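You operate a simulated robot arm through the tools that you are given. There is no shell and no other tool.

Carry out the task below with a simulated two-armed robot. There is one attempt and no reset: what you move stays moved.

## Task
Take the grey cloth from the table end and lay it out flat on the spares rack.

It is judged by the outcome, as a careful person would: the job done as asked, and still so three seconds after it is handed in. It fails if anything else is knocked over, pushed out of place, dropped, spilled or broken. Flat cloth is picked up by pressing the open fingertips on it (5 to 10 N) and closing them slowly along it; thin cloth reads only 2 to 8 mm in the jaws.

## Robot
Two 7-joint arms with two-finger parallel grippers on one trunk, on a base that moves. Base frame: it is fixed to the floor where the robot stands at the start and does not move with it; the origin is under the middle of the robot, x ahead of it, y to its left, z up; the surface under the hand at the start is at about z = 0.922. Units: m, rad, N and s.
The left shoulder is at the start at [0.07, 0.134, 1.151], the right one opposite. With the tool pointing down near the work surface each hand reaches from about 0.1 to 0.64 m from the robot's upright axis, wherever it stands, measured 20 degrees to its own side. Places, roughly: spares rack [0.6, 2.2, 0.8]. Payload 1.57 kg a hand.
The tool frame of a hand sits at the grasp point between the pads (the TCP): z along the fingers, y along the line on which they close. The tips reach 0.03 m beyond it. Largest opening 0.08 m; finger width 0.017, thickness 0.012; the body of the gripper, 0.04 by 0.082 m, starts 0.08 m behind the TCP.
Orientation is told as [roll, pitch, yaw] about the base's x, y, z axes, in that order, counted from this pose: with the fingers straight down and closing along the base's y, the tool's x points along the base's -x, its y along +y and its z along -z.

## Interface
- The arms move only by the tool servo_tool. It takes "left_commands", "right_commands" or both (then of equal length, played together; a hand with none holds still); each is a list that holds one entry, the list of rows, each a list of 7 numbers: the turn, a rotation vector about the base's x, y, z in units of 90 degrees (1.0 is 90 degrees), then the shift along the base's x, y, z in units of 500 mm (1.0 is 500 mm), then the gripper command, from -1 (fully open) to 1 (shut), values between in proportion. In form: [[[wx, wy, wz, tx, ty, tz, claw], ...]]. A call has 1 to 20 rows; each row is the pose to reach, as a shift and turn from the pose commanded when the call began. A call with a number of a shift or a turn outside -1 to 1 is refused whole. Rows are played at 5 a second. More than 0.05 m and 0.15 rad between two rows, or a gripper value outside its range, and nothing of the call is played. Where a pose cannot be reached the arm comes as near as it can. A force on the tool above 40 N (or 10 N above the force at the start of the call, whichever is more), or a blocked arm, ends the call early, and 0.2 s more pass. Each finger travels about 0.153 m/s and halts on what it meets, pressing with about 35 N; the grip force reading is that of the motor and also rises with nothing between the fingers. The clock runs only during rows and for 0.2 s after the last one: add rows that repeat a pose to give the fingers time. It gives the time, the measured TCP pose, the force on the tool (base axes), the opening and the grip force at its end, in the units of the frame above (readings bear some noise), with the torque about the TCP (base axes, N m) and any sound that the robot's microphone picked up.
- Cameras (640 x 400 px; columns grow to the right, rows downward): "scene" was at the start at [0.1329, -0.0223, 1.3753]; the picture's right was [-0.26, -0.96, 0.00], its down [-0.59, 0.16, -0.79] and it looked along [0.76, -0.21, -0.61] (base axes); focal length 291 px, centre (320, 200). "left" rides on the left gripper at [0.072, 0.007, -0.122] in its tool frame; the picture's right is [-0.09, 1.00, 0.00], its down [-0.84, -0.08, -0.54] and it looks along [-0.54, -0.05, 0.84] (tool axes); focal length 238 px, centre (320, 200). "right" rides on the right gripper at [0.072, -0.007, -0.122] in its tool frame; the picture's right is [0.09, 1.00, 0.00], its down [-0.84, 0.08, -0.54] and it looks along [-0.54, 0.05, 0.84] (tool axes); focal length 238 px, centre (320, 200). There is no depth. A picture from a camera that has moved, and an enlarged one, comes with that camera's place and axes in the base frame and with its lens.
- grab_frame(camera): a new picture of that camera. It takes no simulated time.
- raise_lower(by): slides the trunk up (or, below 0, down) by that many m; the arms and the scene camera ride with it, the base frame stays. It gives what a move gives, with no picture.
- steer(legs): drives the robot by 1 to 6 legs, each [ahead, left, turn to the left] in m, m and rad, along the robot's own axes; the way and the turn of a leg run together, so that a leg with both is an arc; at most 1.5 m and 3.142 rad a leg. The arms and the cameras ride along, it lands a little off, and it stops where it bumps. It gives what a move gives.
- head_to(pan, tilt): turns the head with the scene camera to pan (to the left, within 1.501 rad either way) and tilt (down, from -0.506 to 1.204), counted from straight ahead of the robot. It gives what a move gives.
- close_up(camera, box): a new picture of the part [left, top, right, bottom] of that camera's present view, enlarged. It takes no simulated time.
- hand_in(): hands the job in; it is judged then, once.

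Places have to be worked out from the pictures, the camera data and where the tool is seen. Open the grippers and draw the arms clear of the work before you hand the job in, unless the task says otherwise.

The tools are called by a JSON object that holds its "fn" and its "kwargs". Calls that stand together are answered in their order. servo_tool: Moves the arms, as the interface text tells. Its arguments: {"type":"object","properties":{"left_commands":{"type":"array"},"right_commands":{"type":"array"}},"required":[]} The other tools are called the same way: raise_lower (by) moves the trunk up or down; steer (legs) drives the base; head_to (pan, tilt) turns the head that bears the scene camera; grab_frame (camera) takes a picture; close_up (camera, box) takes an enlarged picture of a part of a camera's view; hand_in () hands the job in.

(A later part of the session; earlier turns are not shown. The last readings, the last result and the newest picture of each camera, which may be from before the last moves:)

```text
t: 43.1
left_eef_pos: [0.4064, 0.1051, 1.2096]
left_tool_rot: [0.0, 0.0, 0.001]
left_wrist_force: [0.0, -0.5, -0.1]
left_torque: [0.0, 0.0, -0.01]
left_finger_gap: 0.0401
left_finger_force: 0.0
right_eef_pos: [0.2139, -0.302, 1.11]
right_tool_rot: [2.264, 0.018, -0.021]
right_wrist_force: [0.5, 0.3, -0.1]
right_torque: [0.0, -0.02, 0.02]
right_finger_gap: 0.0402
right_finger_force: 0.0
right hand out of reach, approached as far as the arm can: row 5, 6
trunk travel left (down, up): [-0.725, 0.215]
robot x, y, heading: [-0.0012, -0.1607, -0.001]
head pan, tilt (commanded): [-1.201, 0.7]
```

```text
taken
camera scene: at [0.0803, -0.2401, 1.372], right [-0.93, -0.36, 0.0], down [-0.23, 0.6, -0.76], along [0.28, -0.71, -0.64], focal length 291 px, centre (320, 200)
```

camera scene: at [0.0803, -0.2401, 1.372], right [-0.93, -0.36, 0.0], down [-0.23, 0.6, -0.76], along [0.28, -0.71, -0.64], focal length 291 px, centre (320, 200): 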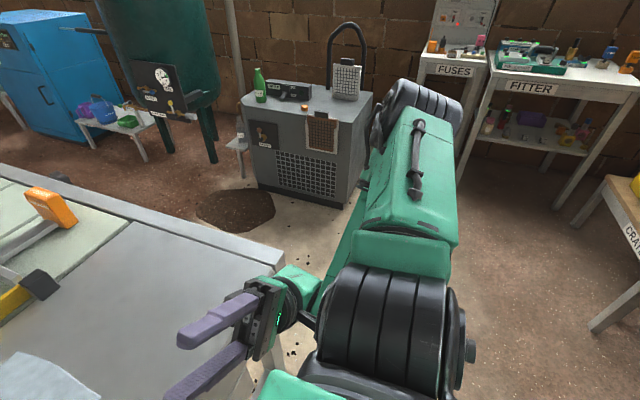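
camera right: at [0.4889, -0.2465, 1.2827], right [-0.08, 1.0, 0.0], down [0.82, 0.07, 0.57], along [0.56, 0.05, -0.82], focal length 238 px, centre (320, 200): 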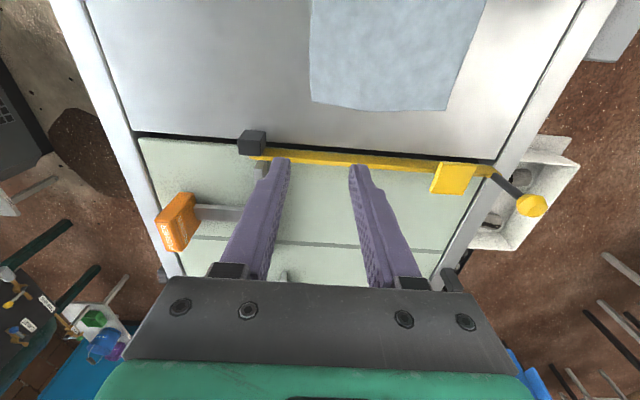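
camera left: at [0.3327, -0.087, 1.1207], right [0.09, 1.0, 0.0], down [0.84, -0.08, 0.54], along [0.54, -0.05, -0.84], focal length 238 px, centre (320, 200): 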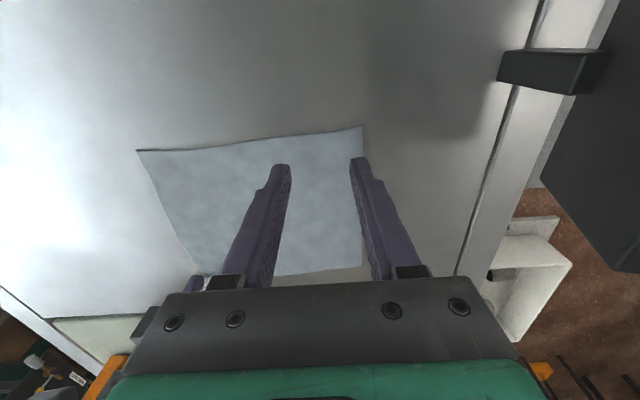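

The elbow is level and out, but the arm is folded very tightly because the wrist sits low against the table. I raise the trunk 0.2 m so the hand can work lower relative to the shoulder and unfold forward above the table.

{"fn": "raise_lower", "kwargs": {"by": 0.2}}

{"fn": "servo_tool", "kwargs": {"right_commands": [[[0, 0, 0, 0, 0, -0.06, 0], [0, 0, 0, 0, 0, -0.12, 0], [0, 0, 0, 0, 0, -0.18, 0], [0, 0, 0, 0, 0, -0.24, 0], [0, 0, 0, 0, 0, -0.26, 0], [0, 0, 0, 0, 0, -0.26, 0]]]}}

{"fn": "grab_frame", "kwargs": {"camera": "scene"}}

```text
t: 45.2
left_eef_pos: [0.405, 0.1047, 1.4081]
left_tool_rot: [-0.002, 0.0, 0.0]
left_wrist_force: [-0.2, -0.3, 0.6]
left_torque: [0.02, 0.02, 0.0]
left_finger_gap: 0.04
left_finger_force: 0.1
right_eef_pos: [0.2135, -0.3024, 1.3087]
right_tool_rot: [2.266, 0.018, -0.021]
right_wrist_force: [-0.4, 0.7, 0.3]
right_torque: [0.0, 0.0, -0.01]
right_finger_gap: 0.04
right_finger_force: 0.0
trunk travel left (down, up): [-0.925, 0.015]
robot x, y, heading: [-0.0018, -0.1589, -0.003]
head pan, tilt (commanded): [-1.201, 0.7]
```

```text
t: 46.6
left_eef_pos: [0.408, 0.1052, 1.4085]
left_tool_rot: [-0.002, -0.001, 0.0]
left_wrist_force: [-0.1, -0.1, 0.8]
left_torque: [0.03, -0.01, 0.02]
left_finger_gap: 0.0401
left_finger_force: 0.1
right_eef_pos: [0.2127, -0.3014, 1.1772]
right_tool_rot: [2.265, 0.018, -0.023]
right_wrist_force: [0.6, 0.4, 0.2]
right_torque: [0.02, 0.01, -0.02]
right_finger_gap: 0.0403
right_finger_force: 0.0
trunk travel left (down, up): [-0.925, 0.015]
robot x, y, heading: [0.0, -0.1583, -0.003]
head pan, tilt (commanded): [-1.201, 0.7]
```

```text
taken
camera scene: at [0.08, -0.2395, 1.5721], right [-0.93, -0.36, 0.0], down [-0.23, 0.6, -0.77], along [0.28, -0.71, -0.64], focal length 291 px, centre (320, 200)
```

scene: 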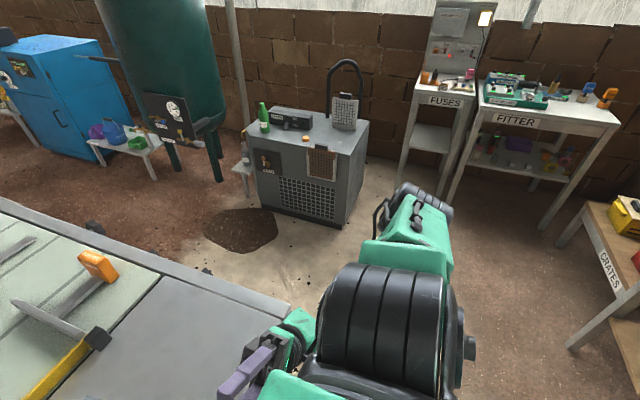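

The right elbow is down and out, with the wrist clear above table height. I extend the hand forward over the table while starting to untilt it.

{"fn": "servo_tool", "kwargs": {"right_commands": [[[0, 0, 0, 0.07, 0, 0, 0], [0, 0, 0, 0.14, 0, 0, 0], [-0.05, 0, 0, 0.21, 0, 0, 0], [-0.1, 0, 0, 0.28, 0, 0, 0], [-0.15, 0, 0, 0.34, 0, 0, 0], [-0.15, 0, 0, 0.34, 0, 0, 0]]]}}

{"fn": "grab_frame", "kwargs": {"camera": "scene"}}

```text
t: 48.0
left_eef_pos: [0.4057, 0.1051, 1.4086]
left_tool_rot: [-0.002, -0.001, 0.001]
left_wrist_force: [-0.2, -0.6, 0.0]
left_torque: [0.0, -0.03, -0.02]
left_finger_gap: 0.0396
left_finger_force: 0.1
right_eef_pos: [0.3206, -0.261, 1.1792]
right_tool_rot: [2.027, 0.011, -0.024]
right_wrist_force: [-0.2, -0.5, 0.3]
right_torque: [0.01, 0.02, 0.01]
right_finger_gap: 0.0402
right_finger_force: 0.0
right hand out of reach, approached as far as the arm can: row 4, 5, 6
trunk travel left (down, up): [-0.925, 0.015]
robot x, y, heading: [0.0018, -0.1581, 0.005]
head pan, tilt (commanded): [-1.201, 0.7]
```

```text
taken
camera scene: at [0.0804, -0.2398, 1.5721], right [-0.93, -0.36, 0.0], down [-0.23, 0.6, -0.76], along [0.27, -0.71, -0.64], focal length 291 px, centre (320, 200)
```

scene: 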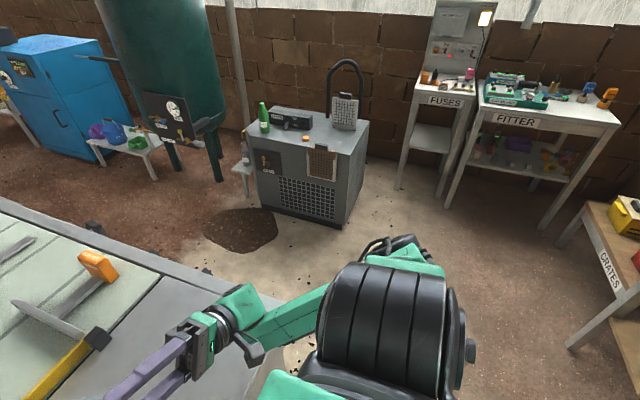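

The elbow is down and out with the forearm reaching forward. I untilt along an arc that swings the fingers down while the wrist stays to the right, in two parts.

{"fn": "servo_tool", "kwargs": {"right_commands": [[[-0.086, 0, 0, 0.008, 0.026, -0.022, 0], [-0.172, 0, 0, 0.016, 0.046, -0.046, 0], [-0.258, 0, 0, 0.024, 0.062, -0.069, 0], [-0.344, 0, 0, 0.032, 0.073, -0.093, 0], [-0.43, 0, 0, 0.04, 0.079, -0.117, 0], [-0.516, 0, 0, 0.048, 0.08, -0.14, 0], [-0.602, 0, 0, 0.056, 0.076, -0.16, 0], [-0.689, 0, 0, 0.064, 0.067, -0.179, 0], [-0.689, 0, 0, 0.064, 0.067, -0.179, 0]]]}}

{"fn": "grab_frame", "kwargs": {"camera": "scene"}}

```text
t: 50.0
left_eef_pos: [0.4052, 0.1059, 1.4089]
left_tool_rot: [-0.001, -0.002, 0.0]
left_wrist_force: [-0.1, -0.5, 0.1]
left_torque: [0.0, 0.01, -0.02]
left_finger_gap: 0.0401
left_finger_force: 0.1
right_eef_pos: [0.2866, -0.2571, 1.0613]
right_tool_rot: [0.947, -0.019, -0.024]
right_wrist_force: [-0.7, 1.1, 0.5]
right_torque: [0.01, 0.02, 0.0]
right_finger_gap: 0.0398
right_finger_force: 0.0
right hand out of reach, approached as far as the arm can: row 1, 2, 3, 4, 5, 6, 7, 8, 9
trunk travel left (down, up): [-0.925, 0.015]
robot x, y, heading: [0.0001, -0.159, 0.001]
head pan, tilt (commanded): [-1.201, 0.7]
```

```text
taken
camera scene: at [0.0803, -0.2397, 1.5721], right [-0.93, -0.36, 0.0], down [-0.23, 0.6, -0.76], along [0.28, -0.71, -0.64], focal length 291 px, centre (320, 200)
```

scene: 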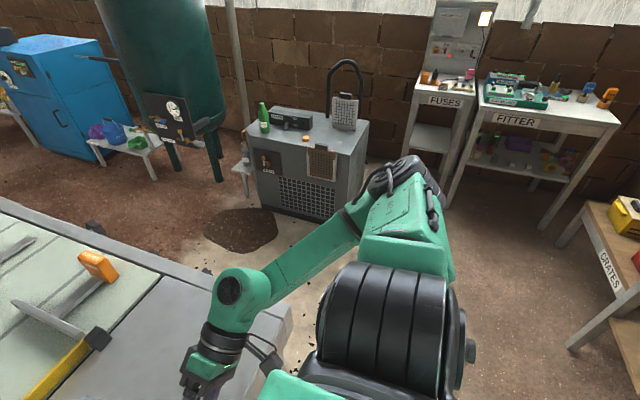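

Now the right arm mirrors the left: elbow out, forearm coming in, hand tipped 54°. I finish untilting to fingers straight down.

{"fn": "servo_tool", "kwargs": {"right_commands": [[[-0.086, 0, 0, 0.021, -0.009, -0.013, 0], [-0.172, 0, 0, 0.042, -0.022, -0.022, 0], [-0.258, 0, 0, 0.063, -0.039, -0.027, 0], [-0.344, 0, 0, 0.084, -0.058, -0.028, 0], [-0.43, 0, 0, 0.105, -0.08, -0.025, 0], [-0.516, 0, 0, 0.126, -0.102, -0.016, 0], [-0.602, 0, 0, 0.147, -0.126, -0.002, 0], [-0.602, 0, 0, 0.147, -0.126, -0.002, 0]]]}}

{"fn": "grab_frame", "kwargs": {"camera": "scene"}}

```text
t: 51.9
left_eef_pos: [0.4064, 0.1049, 1.4107]
left_tool_rot: [0.0, -0.001, -0.001]
left_wrist_force: [0.2, 0.2, -0.5]
left_torque: [0.02, -0.01, 0.0]
left_finger_gap: 0.0399
left_finger_force: 0.1
right_eef_pos: [0.2608, -0.4297, 1.0953]
right_tool_rot: [0.002, -0.027, -0.001]
right_wrist_force: [-0.6, 0.0, 0.6]
right_torque: [-0.03, 0.0, -0.01]
right_finger_gap: 0.0402
right_finger_force: 0.1
right hand out of reach, approached as far as the arm can: row 1, 2, 3, 4, 5, 6, 7, 8
trunk travel left (down, up): [-0.925, 0.015]
robot x, y, heading: [0.0032, -0.161, 0.002]
head pan, tilt (commanded): [-1.201, 0.7]
```

```text
taken
camera scene: at [0.0805, -0.2402, 1.572], right [-0.93, -0.36, 0.0], down [-0.23, 0.6, -0.76], along [0.27, -0.71, -0.64], focal length 291 px, centre (320, 200)
```

scene: 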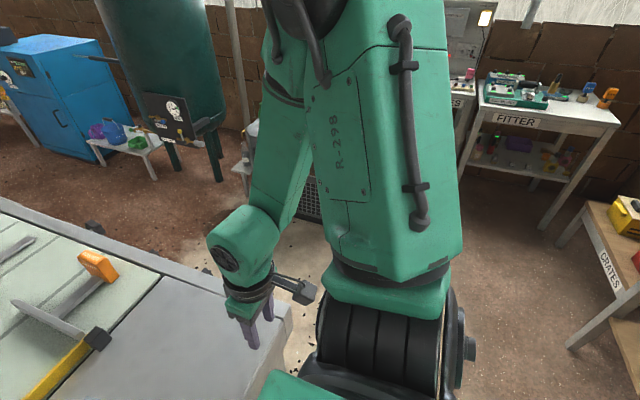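

With the fingers straight down the elbow rose again, which suggests the wrist roll is at its limit for this yaw. The gripper is symmetric, so I turn the hand's yaw left by 90° (later 180°) to free the wrist, then see where the elbow goes.

{"fn": "servo_tool", "kwargs": {"right_commands": [[[0, 0, 0.09, 0, 0, 0, 0], [0, 0, 0.18, 0, 0, 0, 0], [0, 0, 0.27, 0, 0, 0, 0], [0, 0, 0.36, 0, 0, 0, 0], [0, 0, 0.45, 0, 0, 0, 0], [0, 0, 0.54, 0, 0, 0, 0], [0, 0, 0.63, 0, 0, 0, 0], [0, 0, 0.72, 0, 0, 0, 0], [0, 0, 0.81, 0, 0, 0, 0], [0, 0, 0.9, 0, 0, 0, 0], [0, 0, 0.99, 0, 0, 0, 0], [0, 0, 0.99, 0, 0, 0, 0]]]}}

{"fn": "grab_frame", "kwargs": {"camera": "scene"}}

```text
t: 54.5
left_eef_pos: [0.4059, 0.105, 1.4088]
left_tool_rot: [-0.002, 0.0, 0.0]
left_wrist_force: [-0.1, 0.0, -0.5]
left_torque: [0.02, 0.01, 0.0]
left_finger_gap: 0.04
left_finger_force: 0.0
right_eef_pos: [0.2708, -0.4271, 1.0922]
right_tool_rot: [0.002, -0.027, 1.557]
right_wrist_force: [-0.5, -0.2, -0.5]
right_torque: [0.03, -0.01, 0.0]
right_finger_gap: 0.0398
right_finger_force: 0.0
trunk travel left (down, up): [-0.925, 0.015]
robot x, y, heading: [0.003, -0.1614, -0.003]
head pan, tilt (commanded): [-1.201, 0.7]
```

```text
taken
camera scene: at [0.0802, -0.2397, 1.5721], right [-0.93, -0.36, 0.0], down [-0.23, 0.6, -0.76], along [0.28, -0.71, -0.64], focal length 291 px, centre (320, 200)
```

scene: 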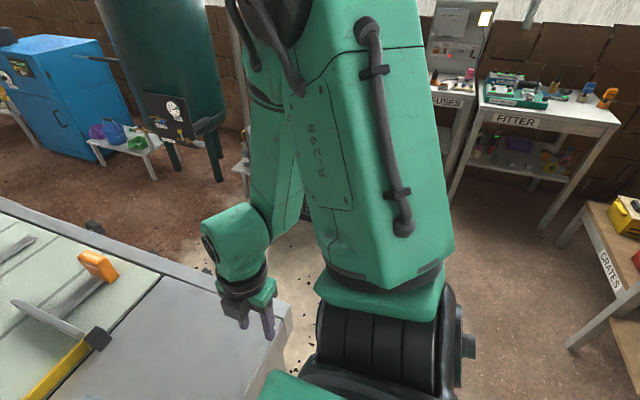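

Still elbow‑up. The first flip worked best far out on the right, so I go back there with yaw undone, and this time I'll untilt out there before swinging the hand inward.

{"fn": "servo_tool", "kwargs": {"right_commands": [[[0, 0, -0.09, 0.02, -0.04, 0.04, 0], [0, 0, -0.18, 0.04, -0.08, 0.08, 0], [0, 0, -0.27, 0.06, -0.12, 0.12, 0], [0, 0, -0.36, 0.08, -0.16, 0.16, 0], [0, 0, -0.45, 0.1, -0.2, 0.2, 0], [0, 0, -0.54, 0.12, -0.24, 0.24, 0], [0, 0, -0.63, 0.14, -0.28, 0.28, 0], [0, 0, -0.72, 0.16, -0.32, 0.32, 0], [0, 0, -0.81, 0.18, -0.36, 0.36, 0], [0, 0, -0.9, 0.2, -0.38, 0.4, 0], [0, 0, -0.985, 0.22, -0.39, 0.42, 0], [0, 0, -0.985, 0.22, -0.39, 0.42, 0]]]}}

{"fn": "grab_frame", "kwargs": {"camera": "scene"}}

```text
t: 57.0
left_eef_pos: [0.4059, 0.105, 1.4093]
left_tool_rot: [-0.002, 0.002, 0.0]
left_wrist_force: [-0.1, 0.8, -0.2]
left_torque: [-0.03, -0.01, -0.01]
left_finger_gap: 0.04
left_finger_force: 0.0
right_eef_pos: [0.381, -0.622, 1.3032]
right_tool_rot: [0.001, -0.026, 0.008]
right_wrist_force: [0.5, -0.1, -0.5]
right_torque: [-0.01, 0.02, 0.0]
right_finger_gap: 0.04
right_finger_force: 0.0
trunk travel left (down, up): [-0.925, 0.015]
robot x, y, heading: [-0.0005, -0.1593, -0.004]
head pan, tilt (commanded): [-1.201, 0.7]
```

```text
taken
camera scene: at [0.0802, -0.2399, 1.5721], right [-0.93, -0.36, 0.0], down [-0.23, 0.6, -0.76], along [0.28, -0.71, -0.64], focal length 291 px, centre (320, 200)
```

scene: 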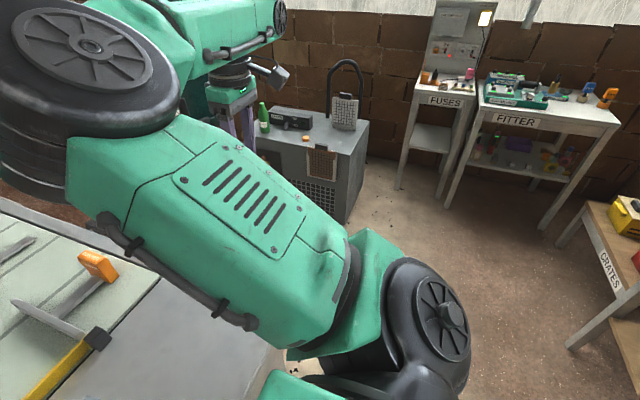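

The posture snaps back to elbow‑in whenever yaw is 0, which fits a wrist‑roll limit: at yaw 0 the forearm must point right. With yaw 180° (same jaw direction) elbow‑out should be allowed, so I turn the hand left by 180° out here.

{"fn": "servo_tool", "kwargs": {"right_commands": [[[0, 0, 0.09, 0, 0, 0, 0], [0, 0, 0.18, 0, 0, 0, 0], [0, 0, 0.27, 0, 0, 0, 0], [0, 0, 0.36, 0, 0, 0, 0], [0, 0, 0.45, 0, 0, 0, 0], [0, 0, 0.54, 0, 0, 0, 0], [0, 0, 0.63, 0, 0, 0, 0], [0, 0, 0.72, 0, 0, 0, 0], [0, 0, 0.81, 0, 0, 0, 0], [0, 0, 0.9, 0, 0, 0, 0], [0, 0, 0.99, 0, 0, 0, 0], [0, 0, 0.99, 0, 0, 0, 0]]]}}

{"fn": "servo_tool", "kwargs": {"right_commands": [[[0, 0, 0.09, 0, 0, 0, 0], [0, 0, 0.18, 0, 0, 0, 0], [0, 0, 0.27, 0, 0, 0, 0], [0, 0, 0.36, 0, 0, 0, 0], [0, 0, 0.45, 0, 0, 0, 0], [0, 0, 0.54, 0, 0, 0, 0], [0, 0, 0.63, 0, 0, 0, 0], [0, 0, 0.72, 0, 0, 0, 0], [0, 0, 0.81, 0, 0, 0, 0], [0, 0, 0.9, 0, 0, 0, 0], [0, 0, 0.99, 0, 0, 0, 0], [0, 0, 0.99, 0, 0, 0, 0]]]}}

{"fn": "grab_frame", "kwargs": {"camera": "scene"}}

```text
t: 59.6
left_eef_pos: [0.4062, 0.1052, 1.4072]
left_tool_rot: [-0.002, -0.001, 0.001]
left_wrist_force: [0.9, -0.2, 0.2]
left_torque: [0.03, 0.01, -0.01]
left_finger_gap: 0.0399
left_finger_force: 0.1
right_eef_pos: [0.3816, -0.623, 1.3038]
right_tool_rot: [0.001, -0.029, 1.566]
right_wrist_force: [0.3, 0.2, 0.0]
right_torque: [-0.02, 0.01, -0.02]
right_finger_gap: 0.0403
right_finger_force: 0.1
trunk travel left (down, up): [-0.925, 0.015]
robot x, y, heading: [0.0033, -0.1603, -0.006]
head pan, tilt (commanded): [-1.201, 0.7]
```

```text
t: 62.2
left_eef_pos: [0.4064, 0.1051, 1.4095]
left_tool_rot: [-0.001, 0.0, 0.001]
left_wrist_force: [0.1, 0.2, -0.1]
left_torque: [0.02, 0.0, -0.01]
left_finger_gap: 0.0404
left_finger_force: 0.1
right_eef_pos: [0.3802, -0.6227, 1.3025]
right_tool_rot: [0.002, -0.027, 3.122]
right_wrist_force: [-0.8, -0.2, 1.0]
right_torque: [0.02, -0.02, -0.02]
right_finger_gap: 0.04
right_finger_force: 0.1
trunk travel left (down, up): [-0.925, 0.015]
robot x, y, heading: [-0.0016, -0.1571, 0.002]
head pan, tilt (commanded): [-1.201, 0.7]
```

```text
taken
camera scene: at [0.0803, -0.2397, 1.5721], right [-0.93, -0.36, 0.0], down [-0.23, 0.6, -0.76], along [0.28, -0.71, -0.64], focal length 291 px, centre (320, 200)
```

scene: 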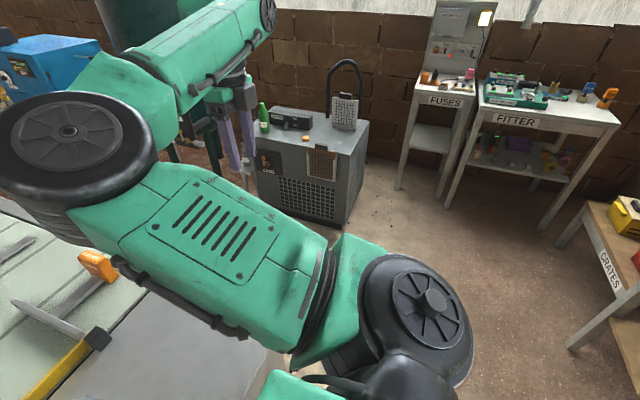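

Yaw 180° is reached. Now I tilt the fingers left again out here to flip the elbow, then I'll untilt in the same place.

{"fn": "servo_tool", "kwargs": {"right_commands": [[[0.09, 0, 0, 0, 0, 0, 0], [0.18, 0, 0, 0, 0, 0, 0], [0.27, 0, 0, 0, 0, 0, 0], [0.36, 0, 0, 0, 0, 0, 0], [0.45, 0, 0, 0, 0, 0, 0], [0.54, 0, 0, 0, 0, 0, 0], [0.63, 0, 0, 0, 0, 0, 0], [0.72, 0, 0, 0, 0, 0, 0], [0.72, 0, 0, 0, 0, 0, 0]]]}}

{"fn": "grab_frame", "kwargs": {"camera": "scene"}}

```text
t: 64.2
left_eef_pos: [0.4045, 0.1042, 1.4095]
left_tool_rot: [0.0, 0.001, -0.002]
left_wrist_force: [-0.2, -0.7, -0.2]
left_torque: [0.0, 0.02, -0.03]
left_finger_gap: 0.0402
left_finger_force: 0.0
right_eef_pos: [0.3565, -0.5761, 1.2879]
right_tool_rot: [-1.131, -0.031, -3.129]
right_wrist_force: [-0.9, -1.0, -0.5]
right_torque: [0.03, -0.02, -0.01]
right_finger_gap: 0.0401
right_finger_force: 0.1
right hand out of reach, approached as far as the arm can: row 6, 7, 8, 9
trunk travel left (down, up): [-0.925, 0.015]
robot x, y, heading: [-0.0003, -0.1576, 0.0]
head pan, tilt (commanded): [-1.201, 0.7]
```

```text
taken
camera scene: at [0.0794, -0.2415, 1.572], right [-0.93, -0.36, 0.0], down [-0.23, 0.6, -0.76], along [0.28, -0.71, -0.64], focal length 291 px, centre (320, 200)
```

scene: 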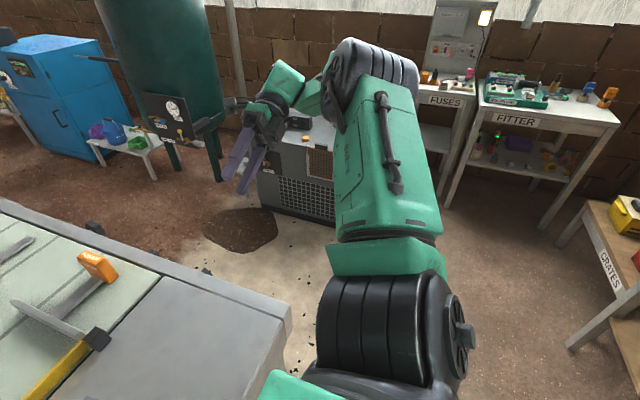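

Flipped again, elbow out to the right. Now I untilt to straight down in place, lowering the hand a bit.

{"fn": "servo_tool", "kwargs": {"right_commands": [[[-0.09, 0, 0, 0, 0, -0.02, 0], [-0.18, 0, 0, 0, 0, -0.04, 0], [-0.27, 0, 0, 0, 0, -0.06, 0], [-0.36, 0, 0, 0, 0, -0.08, 0], [-0.45, 0, 0, 0, 0, -0.1, 0], [-0.54, 0, 0, 0, 0, -0.12, 0], [-0.63, 0, 0, 0, 0, -0.14, 0], [-0.72, 0, 0, 0, 0, -0.16, 0], [-0.72, 0, 0, 0, 0, -0.16, 0]]]}}

{"fn": "grab_frame", "kwargs": {"camera": "scene"}}

```text
t: 66.2
left_eef_pos: [0.4062, 0.1043, 1.4087]
left_tool_rot: [-0.003, -0.001, -0.001]
left_wrist_force: [0.6, 0.1, -0.5]
left_torque: [-0.03, 0.01, 0.01]
left_finger_gap: 0.0401
left_finger_force: 0.0
right_eef_pos: [0.3585, -0.5752, 1.2067]
right_tool_rot: [0.003, -0.029, 3.116]
right_wrist_force: [-0.3, -0.3, 0.1]
right_torque: [-0.03, 0.0, 0.04]
right_finger_gap: 0.04
right_finger_force: 0.0
trunk travel left (down, up): [-0.925, 0.015]
robot x, y, heading: [0.0021, -0.1579, -0.002]
head pan, tilt (commanded): [-1.201, 0.7]
```

```text
taken
camera scene: at [0.0802, -0.2399, 1.5721], right [-0.93, -0.36, 0.0], down [-0.23, 0.6, -0.76], along [0.28, -0.71, -0.64], focal length 291 px, centre (320, 200)
```

scene: 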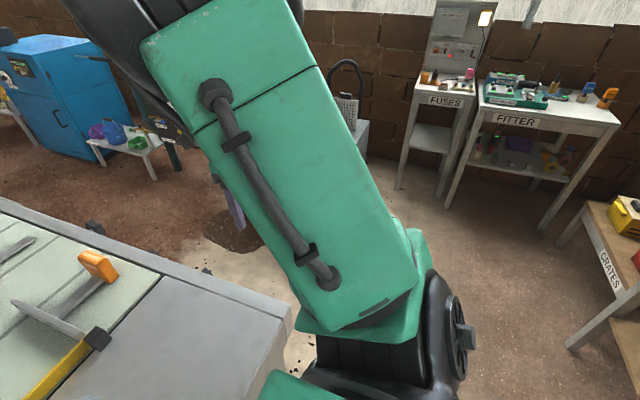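

The hand is straight down with the elbow roughly above. With the wrist roll free at this yaw, I swing the hand inward at height and see whether it now reaches.

{"fn": "servo_tool", "kwargs": {"right_commands": [[[0, 0, 0, 0.02, 0.08, 0, 0], [0, 0, 0, 0.04, 0.16, 0, 0], [0, 0, 0, 0.06, 0.24, 0, 0], [0, 0, 0, 0.08, 0.32, 0, 0], [0, 0, 0, 0.1, 0.4, 0, 0], [0, 0, 0, 0.12, 0.48, 0, 0], [0, 0, 0, 0.12, 0.54, 0, 0], [0, 0, 0, 0.12, 0.54, 0, 0]]]}}

{"fn": "grab_frame", "kwargs": {"camera": "scene"}}

```text
t: 68.0
left_eef_pos: [0.4064, 0.1065, 1.4084]
left_tool_rot: [0.0, -0.001, 0.001]
left_wrist_force: [-1.1, -0.2, 0.3]
left_torque: [-0.01, 0.0, -0.03]
left_finger_gap: 0.0399
left_finger_force: 0.0
right_eef_pos: [0.4648, -0.3895, 1.2272]
right_tool_rot: [-0.027, -0.014, 3.104]
right_wrist_force: [-0.6, 0.2, 0.1]
right_torque: [0.01, 0.0, -0.01]
right_finger_gap: 0.0397
right_finger_force: 0.1
right hand out of reach, approached as far as the arm can: row 5, 6, 7, 8
trunk travel left (down, up): [-0.925, 0.015]
robot x, y, heading: [-0.0012, -0.1632, -0.003]
head pan, tilt (commanded): [-1.201, 0.7]
```

```text
taken
camera scene: at [0.0803, -0.2388, 1.5721], right [-0.93, -0.36, 0.0], down [-0.23, 0.6, -0.77], along [0.28, -0.71, -0.64], focal length 291 px, centre (320, 200)
```

scene: 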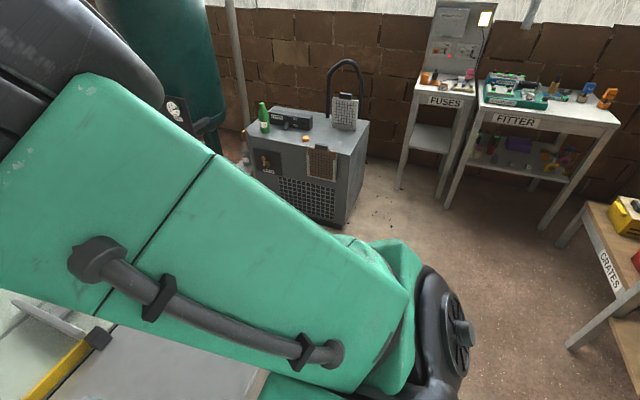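

Still limited inward: the upper arm's swing toward the middle looks stopped at straight ahead, so only the elbow‑out posture can reach inward. I repeat the recipe that gave elbow down and out, now at yaw 180°: tilt left first.

{"fn": "servo_tool", "kwargs": {"right_commands": [[[0.09, 0, 0, -0.02, -0.02, 0, 0], [0.18, 0, 0, -0.04, -0.04, 0, 0], [0.27, 0, 0, -0.06, -0.06, 0, 0], [0.36, 0, 0, -0.08, -0.08, 0, 0], [0.45, 0, 0, -0.1, -0.1, 0, 0], [0.54, 0, 0, -0.12, -0.12, 0, 0], [0.63, 0, 0, -0.14, -0.12, 0, 0], [0.72, 0, 0, -0.16, -0.12, 0, 0], [0.81, 0, 0, -0.17, -0.12, 0, 0], [0.9, 0, 0, -0.17, -0.12, 0, 0], [0.99, 0, 0, -0.17, -0.12, 0, 0], [0.99, 0, 0, -0.17, -0.12, 0, 0]]]}}

{"fn": "servo_tool", "kwargs": {"right_commands": [[[0.09, 0, 0, -0.02, 0.02, 0, 0], [0.18, 0, 0, -0.04, 0.04, 0, 0], [0.27, 0, 0, -0.08, 0.06, -0.02, 0], [0.36, 0, 0, -0.12, 0.1, -0.04, 0], [0.44, 0, 0, -0.16, 0.14, -0.06, 0], [0.44, 0, 0, -0.2, 0.18, -0.08, 0], [0.44, 0, 0, -0.24, 0.22, -0.08, 0], [0.44, 0, 0, -0.28, 0.26, -0.08, 0], [0.44, 0, 0, -0.3, 0.28, -0.08, 0], [0.44, 0, 0, -0.3, 0.28, -0.08, 0]]]}}

{"fn": "grab_frame", "kwargs": {"camera": "scene"}}

```text
t: 70.7
left_eef_pos: [0.4051, 0.1052, 1.4103]
left_tool_rot: [-0.002, 0.0, 0.0]
left_wrist_force: [1.2, -1.2, 0.1]
left_torque: [-0.03, -0.03, -0.03]
left_finger_gap: 0.0399
left_finger_force: 0.1
right_eef_pos: [0.374, -0.4454, 1.2225]
right_tool_rot: [-1.552, -0.023, -3.118]
right_wrist_force: [-0.8, -1.1, 0.2]
right_torque: [-0.04, 0.02, -0.02]
right_finger_gap: 0.04
right_finger_force: 0.1
right hand out of reach, approached as far as the arm can: row 11, 12
trunk travel left (down, up): [-0.925, 0.015]
robot x, y, heading: [0.0008, -0.1615, -0.004]
head pan, tilt (commanded): [-1.201, 0.7]
```

```text
t: 72.8
left_eef_pos: [0.4066, 0.1062, 1.4084]
left_tool_rot: [-0.001, 0.0, 0.001]
left_wrist_force: [0.4, -0.3, -0.3]
left_torque: [0.01, -0.01, -0.03]
left_finger_gap: 0.0401
left_finger_force: 0.1
right_eef_pos: [0.2239, -0.3054, 1.1826]
right_tool_rot: [-2.244, -0.002, -3.104]
right_wrist_force: [0.5, 0.4, 0.3]
right_torque: [0.01, 0.02, 0.0]
right_finger_gap: 0.04
right_finger_force: 0.2
right hand out of reach, approached as far as the arm can: row 1, 2, 3, 4
trunk travel left (down, up): [-0.925, 0.015]
robot x, y, heading: [-0.0021, -0.1601, -0.001]
head pan, tilt (commanded): [-1.201, 0.7]
```

```text
taken
camera scene: at [0.0805, -0.2395, 1.5721], right [-0.93, -0.36, 0.0], down [-0.23, 0.6, -0.76], along [0.27, -0.71, -0.64], focal length 291 px, centre (320, 200)
```

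scene: 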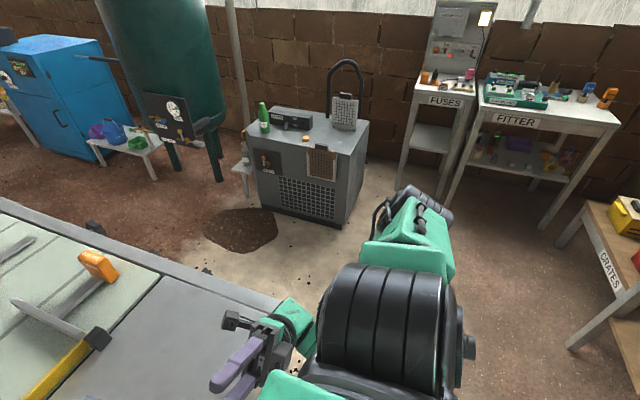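

The elbow is down and out with yaw 180°. I untilt gradually to about 54°, moving the wrist only slightly in and forward.

{"fn": "servo_tool", "kwargs": {"right_commands": [[[-0.083, 0, 0, 0.0154, 0.0318, -0.016, 0], [-0.166, 0, 0, 0.0306, 0.0592, -0.0356, 0], [-0.249, 0, 0, 0.0458, 0.0828, -0.057, 0], [-0.332, 0, 0, 0.061, 0.1016, -0.0798, 0], [-0.415, 0, 0, 0.0762, 0.1158, -0.103, 0], [-0.498, 0, 0, 0.0914, 0.1252, -0.1266, 0], [-0.581, 0, 0, 0.1066, 0.13, -0.1496, 0], [-0.664, 0, 0, 0.1218, 0.13, -0.1716, 0], [-0.747, 0, 0, 0.137, 0.1256, -0.1918, 0], [-0.828, 0, 0, 0.1522, 0.1174, -0.2098, 0], [-0.828, 0, 0, 0.1522, 0.1174, -0.2098, 0]]]}}

{"fn": "grab_frame", "kwargs": {"camera": "scene"}}

```text
t: 75.2
left_eef_pos: [0.4067, 0.1051, 1.4091]
left_tool_rot: [-0.002, 0.001, 0.0]
left_wrist_force: [1.3, 0.2, 0.1]
left_torque: [0.01, -0.02, -0.04]
left_finger_gap: 0.0401
left_finger_force: 0.0
right_eef_pos: [0.2747, -0.2603, 1.0674]
right_tool_rot: [-0.942, -0.034, -3.134]
right_wrist_force: [0.6, -0.1, -0.3]
right_torque: [0.03, 0.0, -0.02]
right_finger_gap: 0.04
right_finger_force: 0.1
right hand out of reach, approached as far as the arm can: row 9, 10, 11
trunk travel left (down, up): [-0.925, 0.015]
robot x, y, heading: [-0.0027, -0.1612, -0.002]
head pan, tilt (commanded): [-1.201, 0.7]
```

```text
taken
camera scene: at [0.0803, -0.2396, 1.5721], right [-0.93, -0.36, 0.0], down [-0.23, 0.6, -0.76], along [0.28, -0.71, -0.64], focal length 291 px, centre (320, 200)
```

scene: 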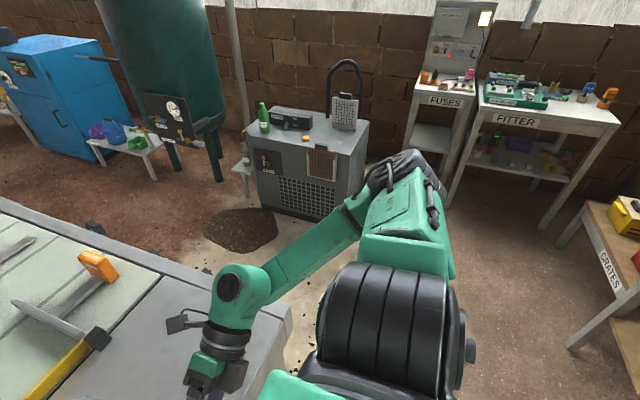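

The elbow is out as wanted, but the wrist sits low and close to the body, unlike the left arm, whose wrist is level with its shoulder. I raise and extend the hand at the same tilt toward the mirrored place.

{"fn": "servo_tool", "kwargs": {"right_commands": [[[0, 0, 0, 0.035, 0.018, 0.06, 0], [0, 0, 0, 0.07, 0.035, 0.12, 0], [0, 0, 0, 0.105, 0.053, 0.18, 0], [0, 0, 0, 0.14, 0.07, 0.24, 0], [0, 0, 0, 0.175, 0.088, 0.3, 0], [0, 0, 0, 0.21, 0.106, 0.36, 0], [0, 0, 0, 0.21, 0.106, 0.36, 0]]]}}

{"fn": "grab_frame", "kwargs": {"camera": "scene"}}

```text
t: 76.8
left_eef_pos: [0.406, 0.1062, 1.4079]
left_tool_rot: [-0.001, 0.001, 0.001]
left_wrist_force: [-0.7, 0.0, -0.2]
left_torque: [-0.02, 0.0, -0.03]
left_finger_gap: 0.04
left_finger_force: 0.1
right_eef_pos: [0.2813, -0.2763, 1.1115]
right_tool_rot: [-0.942, -0.036, -3.135]
right_wrist_force: [0.3, -0.2, 0.2]
right_torque: [-0.01, 0.03, 0.01]
right_finger_gap: 0.0399
right_finger_force: 0.0
right hand out of reach, approached as far as the arm can: row 1, 2, 3, 4, 5, 6, 7
trunk travel left (down, up): [-0.925, 0.015]
robot x, y, heading: [-0.0005, -0.1616, -0.0]
head pan, tilt (commanded): [-1.201, 0.7]
```

```text
taken
camera scene: at [0.0803, -0.2394, 1.5721], right [-0.93, -0.36, 0.0], down [-0.23, 0.6, -0.77], along [0.28, -0.71, -0.64], focal length 291 px, centre (320, 200)
```

scene: 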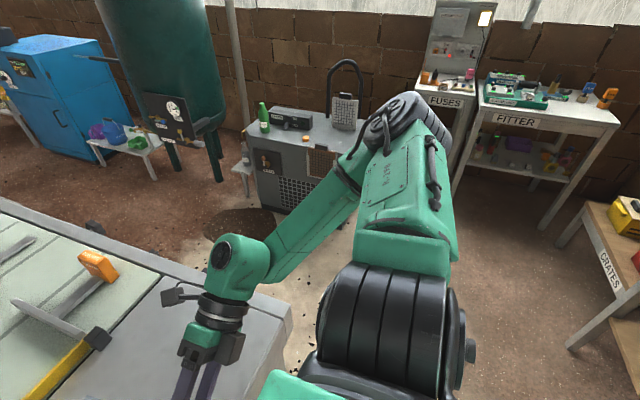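

The arm will not go further from here. I'll probe with tiny moves in each direction from this pose; the report says which rows are out of reach, which tells me what limit binds.

{"fn": "servo_tool", "kwargs": {"right_commands": [[[0, 0, 0, 0, 0, 0, 0], [0, 0, 0, 0.04, 0, 0, 0], [0, 0, 0, 0, 0, 0, 0], [0, 0, 0, -0.04, 0, 0, 0], [0, 0, 0, 0, 0, 0, 0], [0, 0, 0, 0, 0.04, 0, 0], [0, 0, 0, 0, 0, 0, 0], [0, 0, 0, 0, -0.04, 0, 0], [0, 0, 0, 0, 0, 0, 0], [0, 0, 0, 0, 0, 0.04, 0], [0, 0, 0, 0, 0, 0, 0], [0, 0, 0, 0, 0, -0.04, 0], [0, 0, 0, 0, 0, 0, 0]]]}}

{"fn": "servo_tool", "kwargs": {"right_commands": [[[0, 0, 0, 0, 0, 0, 0], [0.06, 0, 0, 0, 0, 0, 0], [0, 0, 0, 0, 0, 0, 0], [-0.06, 0, 0, 0, 0, 0, 0], [0, 0, 0, 0, 0, 0, 0], [0, 0.06, 0, 0, 0, 0, 0], [0, 0, 0, 0, 0, 0, 0], [0, -0.06, 0, 0, 0, 0, 0], [0, 0, 0, 0, 0, 0, 0], [0, 0, 0.06, 0, 0, 0, 0], [0, 0, 0, 0, 0, 0, 0], [0, 0, -0.06, 0, 0, 0, 0], [0, 0, 0, 0, 0, 0, 0]]]}}

```text
t: 79.7
left_eef_pos: [0.405, 0.1072, 1.4088]
left_tool_rot: [-0.002, 0.0, 0.0]
left_wrist_force: [-0.3, 0.7, -0.5]
left_torque: [-0.03, 0.02, 0.0]
left_finger_gap: 0.04
left_finger_force: 0.0
right_eef_pos: [0.2799, -0.2757, 1.1165]
right_tool_rot: [-0.944, -0.035, -3.133]
right_wrist_force: [0.0, 0.7, 0.3]
right_torque: [-0.03, 0.01, 0.0]
right_finger_gap: 0.0399
right_finger_force: 0.1
right hand out of reach, approached as far as the arm can: row 2, 6
trunk travel left (down, up): [-0.925, 0.015]
robot x, y, heading: [0.0004, -0.1598, -0.002]
head pan, tilt (commanded): [-1.201, 0.7]
```

```text
t: 82.5
left_eef_pos: [0.4062, 0.1045, 1.4082]
left_tool_rot: [0.0, 0.001, 0.0]
left_wrist_force: [-0.9, -0.5, 0.3]
left_torque: [0.01, 0.01, 0.0]
left_finger_gap: 0.0397
left_finger_force: 0.1
right_eef_pos: [0.2796, -0.2752, 1.1145]
right_tool_rot: [-0.946, -0.036, -3.134]
right_wrist_force: [0.0, -0.4, 0.4]
right_torque: [0.02, 0.0, 0.0]
right_finger_gap: 0.0399
right_finger_force: 0.1
right hand out of reach, approached as far as the arm can: row 4, 6, 10
trunk travel left (down, up): [-0.925, 0.015]
robot x, y, heading: [0.0004, -0.1607, -0.002]
head pan, tilt (commanded): [-1.201, 0.7]
```

Moves +x, +y, untilting and yaw‑left are blocked, but yaw‑right is free. I yaw the hand right by about 50° from here and then try untilting, with small probes to see what has opened up.

{"fn": "servo_tool", "kwargs": {"right_commands": [[[0, 0, -0.09, 0, 0, 0, 0], [0, 0, -0.18, 0, 0, 0, 0], [0, 0, -0.27, 0, 0, 0, 0], [0, 0, -0.36, 0, 0, 0, 0], [0, 0, -0.45, 0, 0, 0, 0], [0, 0, -0.54, 0, 0, 0, 0], [0, 0, -0.54, 0.04, 0, 0, 0], [0, 0, -0.54, 0, 0, 0, 0], [0, 0, -0.54, 0, 0.04, 0, 0], [0, 0, -0.54, 0, 0, 0, 0], [0, 0, -0.54, 0, 0, 0.04, 0], [0, 0, -0.54, 0, 0, 0, 0]]]}}

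{"fn": "grab_frame", "kwargs": {"camera": "scene"}}

```text
t: 85.0
left_eef_pos: [0.406, 0.1065, 1.4079]
left_tool_rot: [-0.001, 0.001, 0.0]
left_wrist_force: [1.0, -0.1, 0.3]
left_torque: [-0.02, 0.02, -0.01]
left_finger_gap: 0.0401
left_finger_force: 0.1
right_eef_pos: [0.2975, -0.29, 1.0956]
right_tool_rot: [-0.946, -0.036, 2.303]
right_wrist_force: [0.0, 0.1, -0.2]
right_torque: [0.02, -0.02, 0.01]
right_finger_gap: 0.04
right_finger_force: 0.1
right hand out of reach, approached as far as the arm can: row 2, 3, 4, 5, 6, 7, 8, 9, 10, 11, 12
trunk travel left (down, up): [-0.925, 0.015]
robot x, y, heading: [-0.0024, -0.1624, -0.002]
head pan, tilt (commanded): [-1.201, 0.7]
```

```text
taken
camera scene: at [0.0808, -0.2395, 1.5721], right [-0.93, -0.36, 0.0], down [-0.23, 0.6, -0.76], along [0.27, -0.71, -0.64], focal length 291 px, centre (320, 200)
```

scene: 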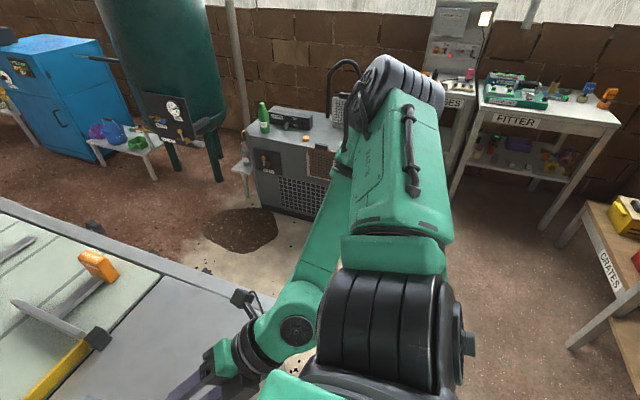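

The folded posture is a dead end: the first joint seems limited to straight ahead inward and straight right outward. I take the hand back out to the right and then far forward, where the arm is nearly straight and the elbow side is easy to change.

{"fn": "servo_tool", "kwargs": {"right_commands": [[[0, 0, 0.06, 0.01, -0.05, 0.04, 0], [0, 0, 0.12, 0.02, -0.1, 0.08, 0], [0, 0, 0.18, 0.04, -0.16, 0.12, 0], [0, 0, 0.24, 0.06, -0.22, 0.16, 0], [0, 0, 0.3, 0.08, -0.28, 0.2, 0], [0, 0, 0.36, 0.1, -0.34, 0.24, 0], [0, 0, 0.42, 0.12, -0.4, 0.28, 0], [0, 0, 0.48, 0.13, -0.46, 0.3, 0], [0, 0, 0.54, 0.13, -0.52, 0.31, 0], [0, 0, 0.54, 0.13, -0.52, 0.31, 0]]]}}

{"fn": "servo_tool", "kwargs": {"right_commands": [[[0, 0, 0, 0.06, 0.02, 0, 0], [0, 0, 0, 0.12, 0.04, 0, 0], [0, 0, 0, 0.18, 0.06, 0, 0], [0.05, 0, 0, 0.24, 0.08, 0, 0], [0.1, 0, 0, 0.3, 0.12, 0, 0], [0.15, 0, 0, 0.36, 0.16, 0, 0], [0.2, 0, 0, 0.4, 0.2, 0, 0], [0.25, 0, 0, 0.4, 0.24, 0, 0], [0.25, 0, 0, 0.4, 0.24, 0, 0]]]}}

{"fn": "head_to", "kwargs": {"pan": -0.7, "tilt": 0.5}}

{"fn": "grab_frame", "kwargs": {"camera": "scene"}}

```text
t: 87.2
left_eef_pos: [0.4051, 0.1048, 1.409]
left_tool_rot: [-0.003, 0.0, 0.0]
left_wrist_force: [0.6, 0.7, -0.2]
left_torque: [-0.01, 0.0, 0.02]
left_finger_gap: 0.04
left_finger_force: 0.1
right_eef_pos: [0.3636, -0.5495, 1.2542]
right_tool_rot: [-0.945, -0.035, -3.132]
right_wrist_force: [0.6, 1.0, 0.3]
right_torque: [-0.01, 0.0, 0.0]
right_finger_gap: 0.0401
right_finger_force: 0.0
trunk travel left (down, up): [-0.925, 0.015]
robot x, y, heading: [-0.0015, -0.1634, -0.001]
head pan, tilt (commanded): [-1.201, 0.7]
```

```text
t: 89.2
left_eef_pos: [0.4065, 0.1063, 1.409]
left_tool_rot: [-0.001, 0.003, 0.0]
left_wrist_force: [-0.7, -0.3, -0.9]
left_torque: [-0.02, 0.03, 0.01]
left_finger_gap: 0.0399
left_finger_force: 0.2
right_eef_pos: [0.5452, -0.4021, 1.2393]
right_tool_rot: [-1.333, -0.02, 3.137]
right_wrist_force: [0.2, -0.2, 0.4]
right_torque: [0.0, -0.02, 0.03]
right_finger_gap: 0.0399
right_finger_force: 0.0
right hand out of reach, approached as far as the arm can: row 3, 4, 5, 6, 7, 8, 9
trunk travel left (down, up): [-0.925, 0.015]
robot x, y, heading: [-0.001, -0.1654, -0.003]
head pan, tilt (commanded): [-1.201, 0.7]
```

```text
t: 90.2
left_eef_pos: [0.4063, 0.1058, 1.4082]
left_tool_rot: [-0.003, 0.0, 0.0]
left_wrist_force: [0.4, 0.1, 0.4]
left_torque: [0.03, 0.02, 0.0]
left_finger_gap: 0.04
left_finger_force: 0.2
right_eef_pos: [0.5428, -0.4014, 1.2386]
right_tool_rot: [-1.332, -0.016, 3.138]
right_wrist_force: [-0.3, 0.1, -0.6]
right_torque: [0.01, -0.01, -0.01]
right_finger_gap: 0.0399
right_finger_force: 0.2
trunk travel left (down, up): [-0.925, 0.015]
robot x, y, heading: [0.0019, -0.1601, -0.003]
head pan, tilt (commanded): [-0.7, 0.499]
```

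```text
taken
camera scene: at [0.1191, -0.2195, 1.5897], right [-0.65, -0.76, 0.0], down [-0.37, 0.31, -0.88], along [0.67, -0.57, -0.48], focal length 291 px, centre (320, 200)
```

scene: 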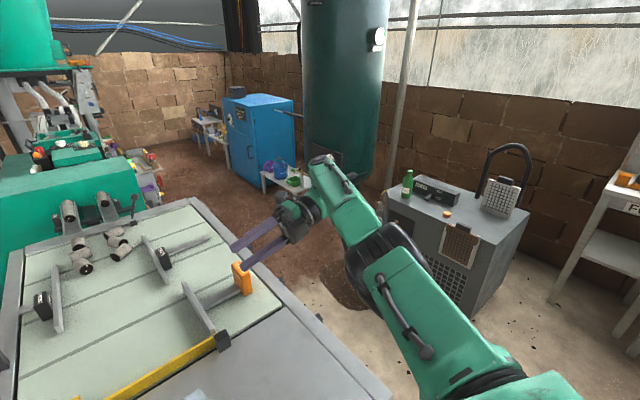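

The arm is nearly straight toward the front right, with fingers left. I bring the hand inward at this reach while tilting the fingers slightly upward, to push the elbow sideways rather than up.

{"fn": "servo_tool", "kwargs": {"right_commands": [[[0.08, 0, 0, 0, 0.03, 0, 0], [0.16, 0, 0, 0, 0.06, 0, 0], [0.24, 0, 0, 0, 0.1, 0, 0], [0.32, 0, 0, -0.02, 0.16, 0, 0], [0.4, 0, 0, -0.04, 0.22, 0, 0], [0.4, 0, 0, -0.06, 0.28, 0, 0], [0.4, 0, 0, -0.08, 0.34, 0, 0], [0.4, 0, 0, -0.1, 0.4, 0, 0], [0.4, 0, 0, -0.1, 0.4, 0, 0]]]}}

{"fn": "grab_frame", "kwargs": {"camera": "scene"}}

```text
t: 92.2
left_eef_pos: [0.4059, 0.1066, 1.4087]
left_tool_rot: [0.0, -0.001, 0.001]
left_wrist_force: [0.0, -0.5, 0.3]
left_torque: [0.03, 0.0, -0.02]
left_finger_gap: 0.0399
left_finger_force: 0.1
right_eef_pos: [0.5661, -0.2207, 1.2483]
right_tool_rot: [-1.967, -0.01, -3.106]
right_wrist_force: [0.0, 0.1, 0.4]
right_torque: [-0.03, -0.02, -0.01]
right_finger_gap: 0.04
right_finger_force: 0.0
right hand out of reach, approached as far as the arm can: row 1, 2, 3, 4, 5, 6, 7, 8, 9
trunk travel left (down, up): [-0.925, 0.015]
robot x, y, heading: [-0.0005, -0.1627, 0.002]
head pan, tilt (commanded): [-0.7, 0.499]
```

```text
taken
camera scene: at [0.1188, -0.2193, 1.5898], right [-0.65, -0.76, 0.0], down [-0.37, 0.31, -0.88], along [0.67, -0.57, -0.48], focal length 291 px, centre (320, 200)
```

scene: 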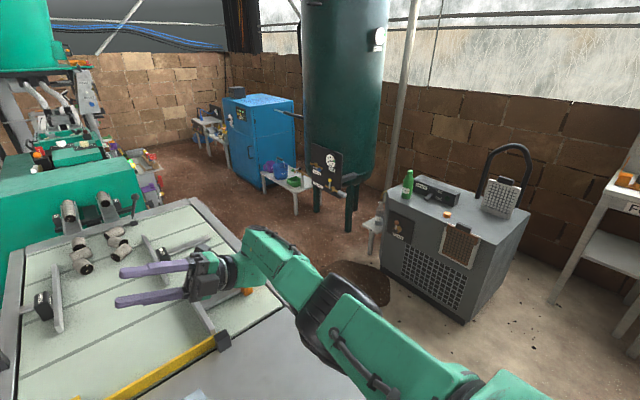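

The arm is now stretched forward with the elbow slightly to the outside and the fingers pointing left. I retract the hand a little toward the robot so the elbow bends outward, then check.

{"fn": "servo_tool", "kwargs": {"right_commands": [[[0, 0, 0, -0.04, 0, 0, 0], [0, 0, 0, -0.08, 0, 0, 0], [0, 0, 0, -0.12, 0, 0, 0], [0, 0, 0, -0.16, 0, 0, 0], [0, 0, 0, -0.2, 0, 0, 0], [0, 0, 0, -0.2, 0, 0, 0]]]}}

{"fn": "grab_frame", "kwargs": {"camera": "scene"}}

```text
t: 93.6
left_eef_pos: [0.406, 0.1062, 1.4087]
left_tool_rot: [-0.002, -0.002, 0.0]
left_wrist_force: [-0.5, -0.2, -0.1]
left_torque: [0.01, 0.0, 0.04]
left_finger_gap: 0.0401
left_finger_force: 0.0
right_eef_pos: [0.5599, -0.2515, 1.2402]
right_tool_rot: [-1.966, -0.011, -3.107]
right_wrist_force: [-0.3, -0.9, -0.6]
right_torque: [0.01, 0.0, 0.01]
right_finger_gap: 0.0399
right_finger_force: 0.1
right hand out of reach, approached as far as the arm can: row 1, 2, 3, 4, 5, 6
trunk travel left (down, up): [-0.925, 0.015]
robot x, y, heading: [0.0051, -0.1592, 0.004]
head pan, tilt (commanded): [-0.7, 0.499]
```

```text
taken
camera scene: at [0.1192, -0.2192, 1.5898], right [-0.65, -0.76, 0.0], down [-0.37, 0.31, -0.88], along [0.67, -0.57, -0.48], focal length 291 px, centre (320, 200)
```

scene: 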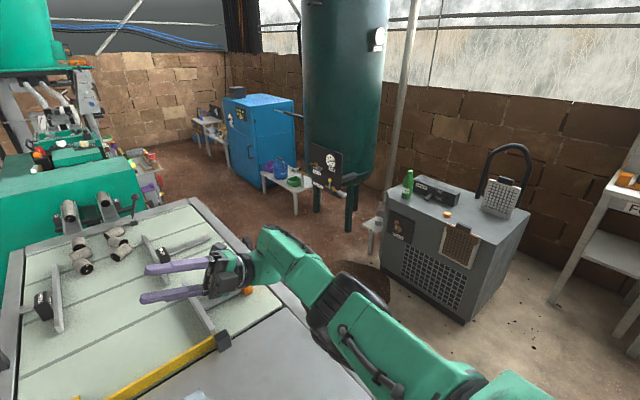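

It won't retract while tilted, so I untilt to fingers down right here at full stretch, then try retracting.

{"fn": "servo_tool", "kwargs": {"right_commands": [[[-0.09, 0, 0, 0, -0.01, 0, 0], [-0.18, 0, 0, 0, -0.02, 0, 0], [-0.27, 0, 0, 0, -0.03, 0, 0], [-0.36, 0, 0, 0, -0.04, 0, 0], [-0.45, 0, 0, 0, -0.05, 0, 0], [-0.54, 0, 0, 0, -0.06, 0, 0], [-0.63, 0, 0, 0, -0.07, 0, 0], [-0.72, 0, 0, 0, -0.08, 0, 0], [-0.81, 0, 0, 0, -0.08, 0, 0], [-0.9, 0, 0, 0, -0.08, 0, 0], [-0.98, 0, 0, 0, -0.08, 0, 0], [-0.98, 0, 0, 0, -0.08, 0, 0]]]}}

{"fn": "servo_tool", "kwargs": {"right_commands": [[[-0.09, 0, 0, 0, 0, 0, 0], [-0.18, 0, 0, 0, 0, 0, 0], [-0.27, 0, 0, 0, 0, 0, 0], [-0.27, 0, 0, 0, 0, 0, 0]]]}}

{"fn": "grab_frame", "kwargs": {"camera": "scene"}}

```text
t: 96.2
left_eef_pos: [0.4067, 0.1063, 1.4089]
left_tool_rot: [-0.002, 0.001, 0.0]
left_wrist_force: [0.0, -0.3, 0.7]
left_torque: [0.02, 0.02, -0.02]
left_finger_gap: 0.0403
left_finger_force: 0.1
right_eef_pos: [0.5593, -0.2898, 1.2418]
right_tool_rot: [-0.427, -0.033, 3.131]
right_wrist_force: [0.1, 0.0, 0.2]
right_torque: [0.01, 0.02, -0.03]
right_finger_gap: 0.0402
right_finger_force: 0.0
right hand out of reach, approached as far as the arm can: row 1, 2
trunk travel left (down, up): [-0.925, 0.015]
robot x, y, heading: [-0.0005, -0.1618, -0.005]
head pan, tilt (commanded): [-0.7, 0.499]
```

```text
t: 97.2
left_eef_pos: [0.407, 0.105, 1.4095]
left_tool_rot: [-0.003, 0.002, 0.0]
left_wrist_force: [-0.7, 0.0, -0.5]
left_torque: [0.02, -0.01, 0.0]
left_finger_gap: 0.0399
left_finger_force: 0.1
right_eef_pos: [0.5539, -0.3547, 1.2418]
right_tool_rot: [-0.003, -0.028, 3.122]
right_wrist_force: [0.0, -0.9, 0.0]
right_torque: [-0.04, -0.04, -0.04]
right_finger_gap: 0.04
right_finger_force: 0.2
right hand out of reach, approached as far as the arm can: row 1, 2, 3, 4
trunk travel left (down, up): [-0.925, 0.015]
robot x, y, heading: [-0.001, -0.1587, -0.002]
head pan, tilt (commanded): [-0.7, 0.499]
```

```text
taken
camera scene: at [0.1201, -0.2193, 1.5897], right [-0.65, -0.76, 0.0], down [-0.37, 0.31, -0.88], along [0.67, -0.57, -0.48], focal length 291 px, centre (320, 200)
```

scene: 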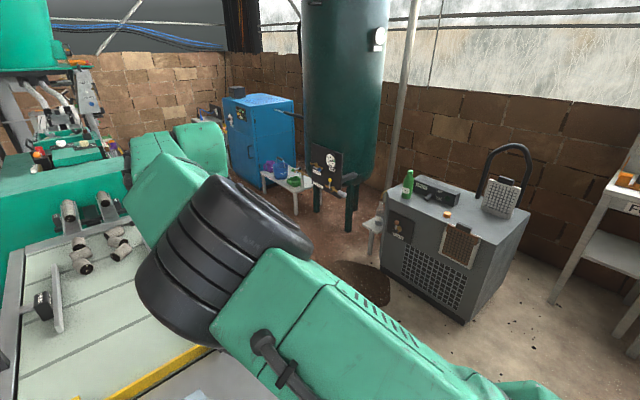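

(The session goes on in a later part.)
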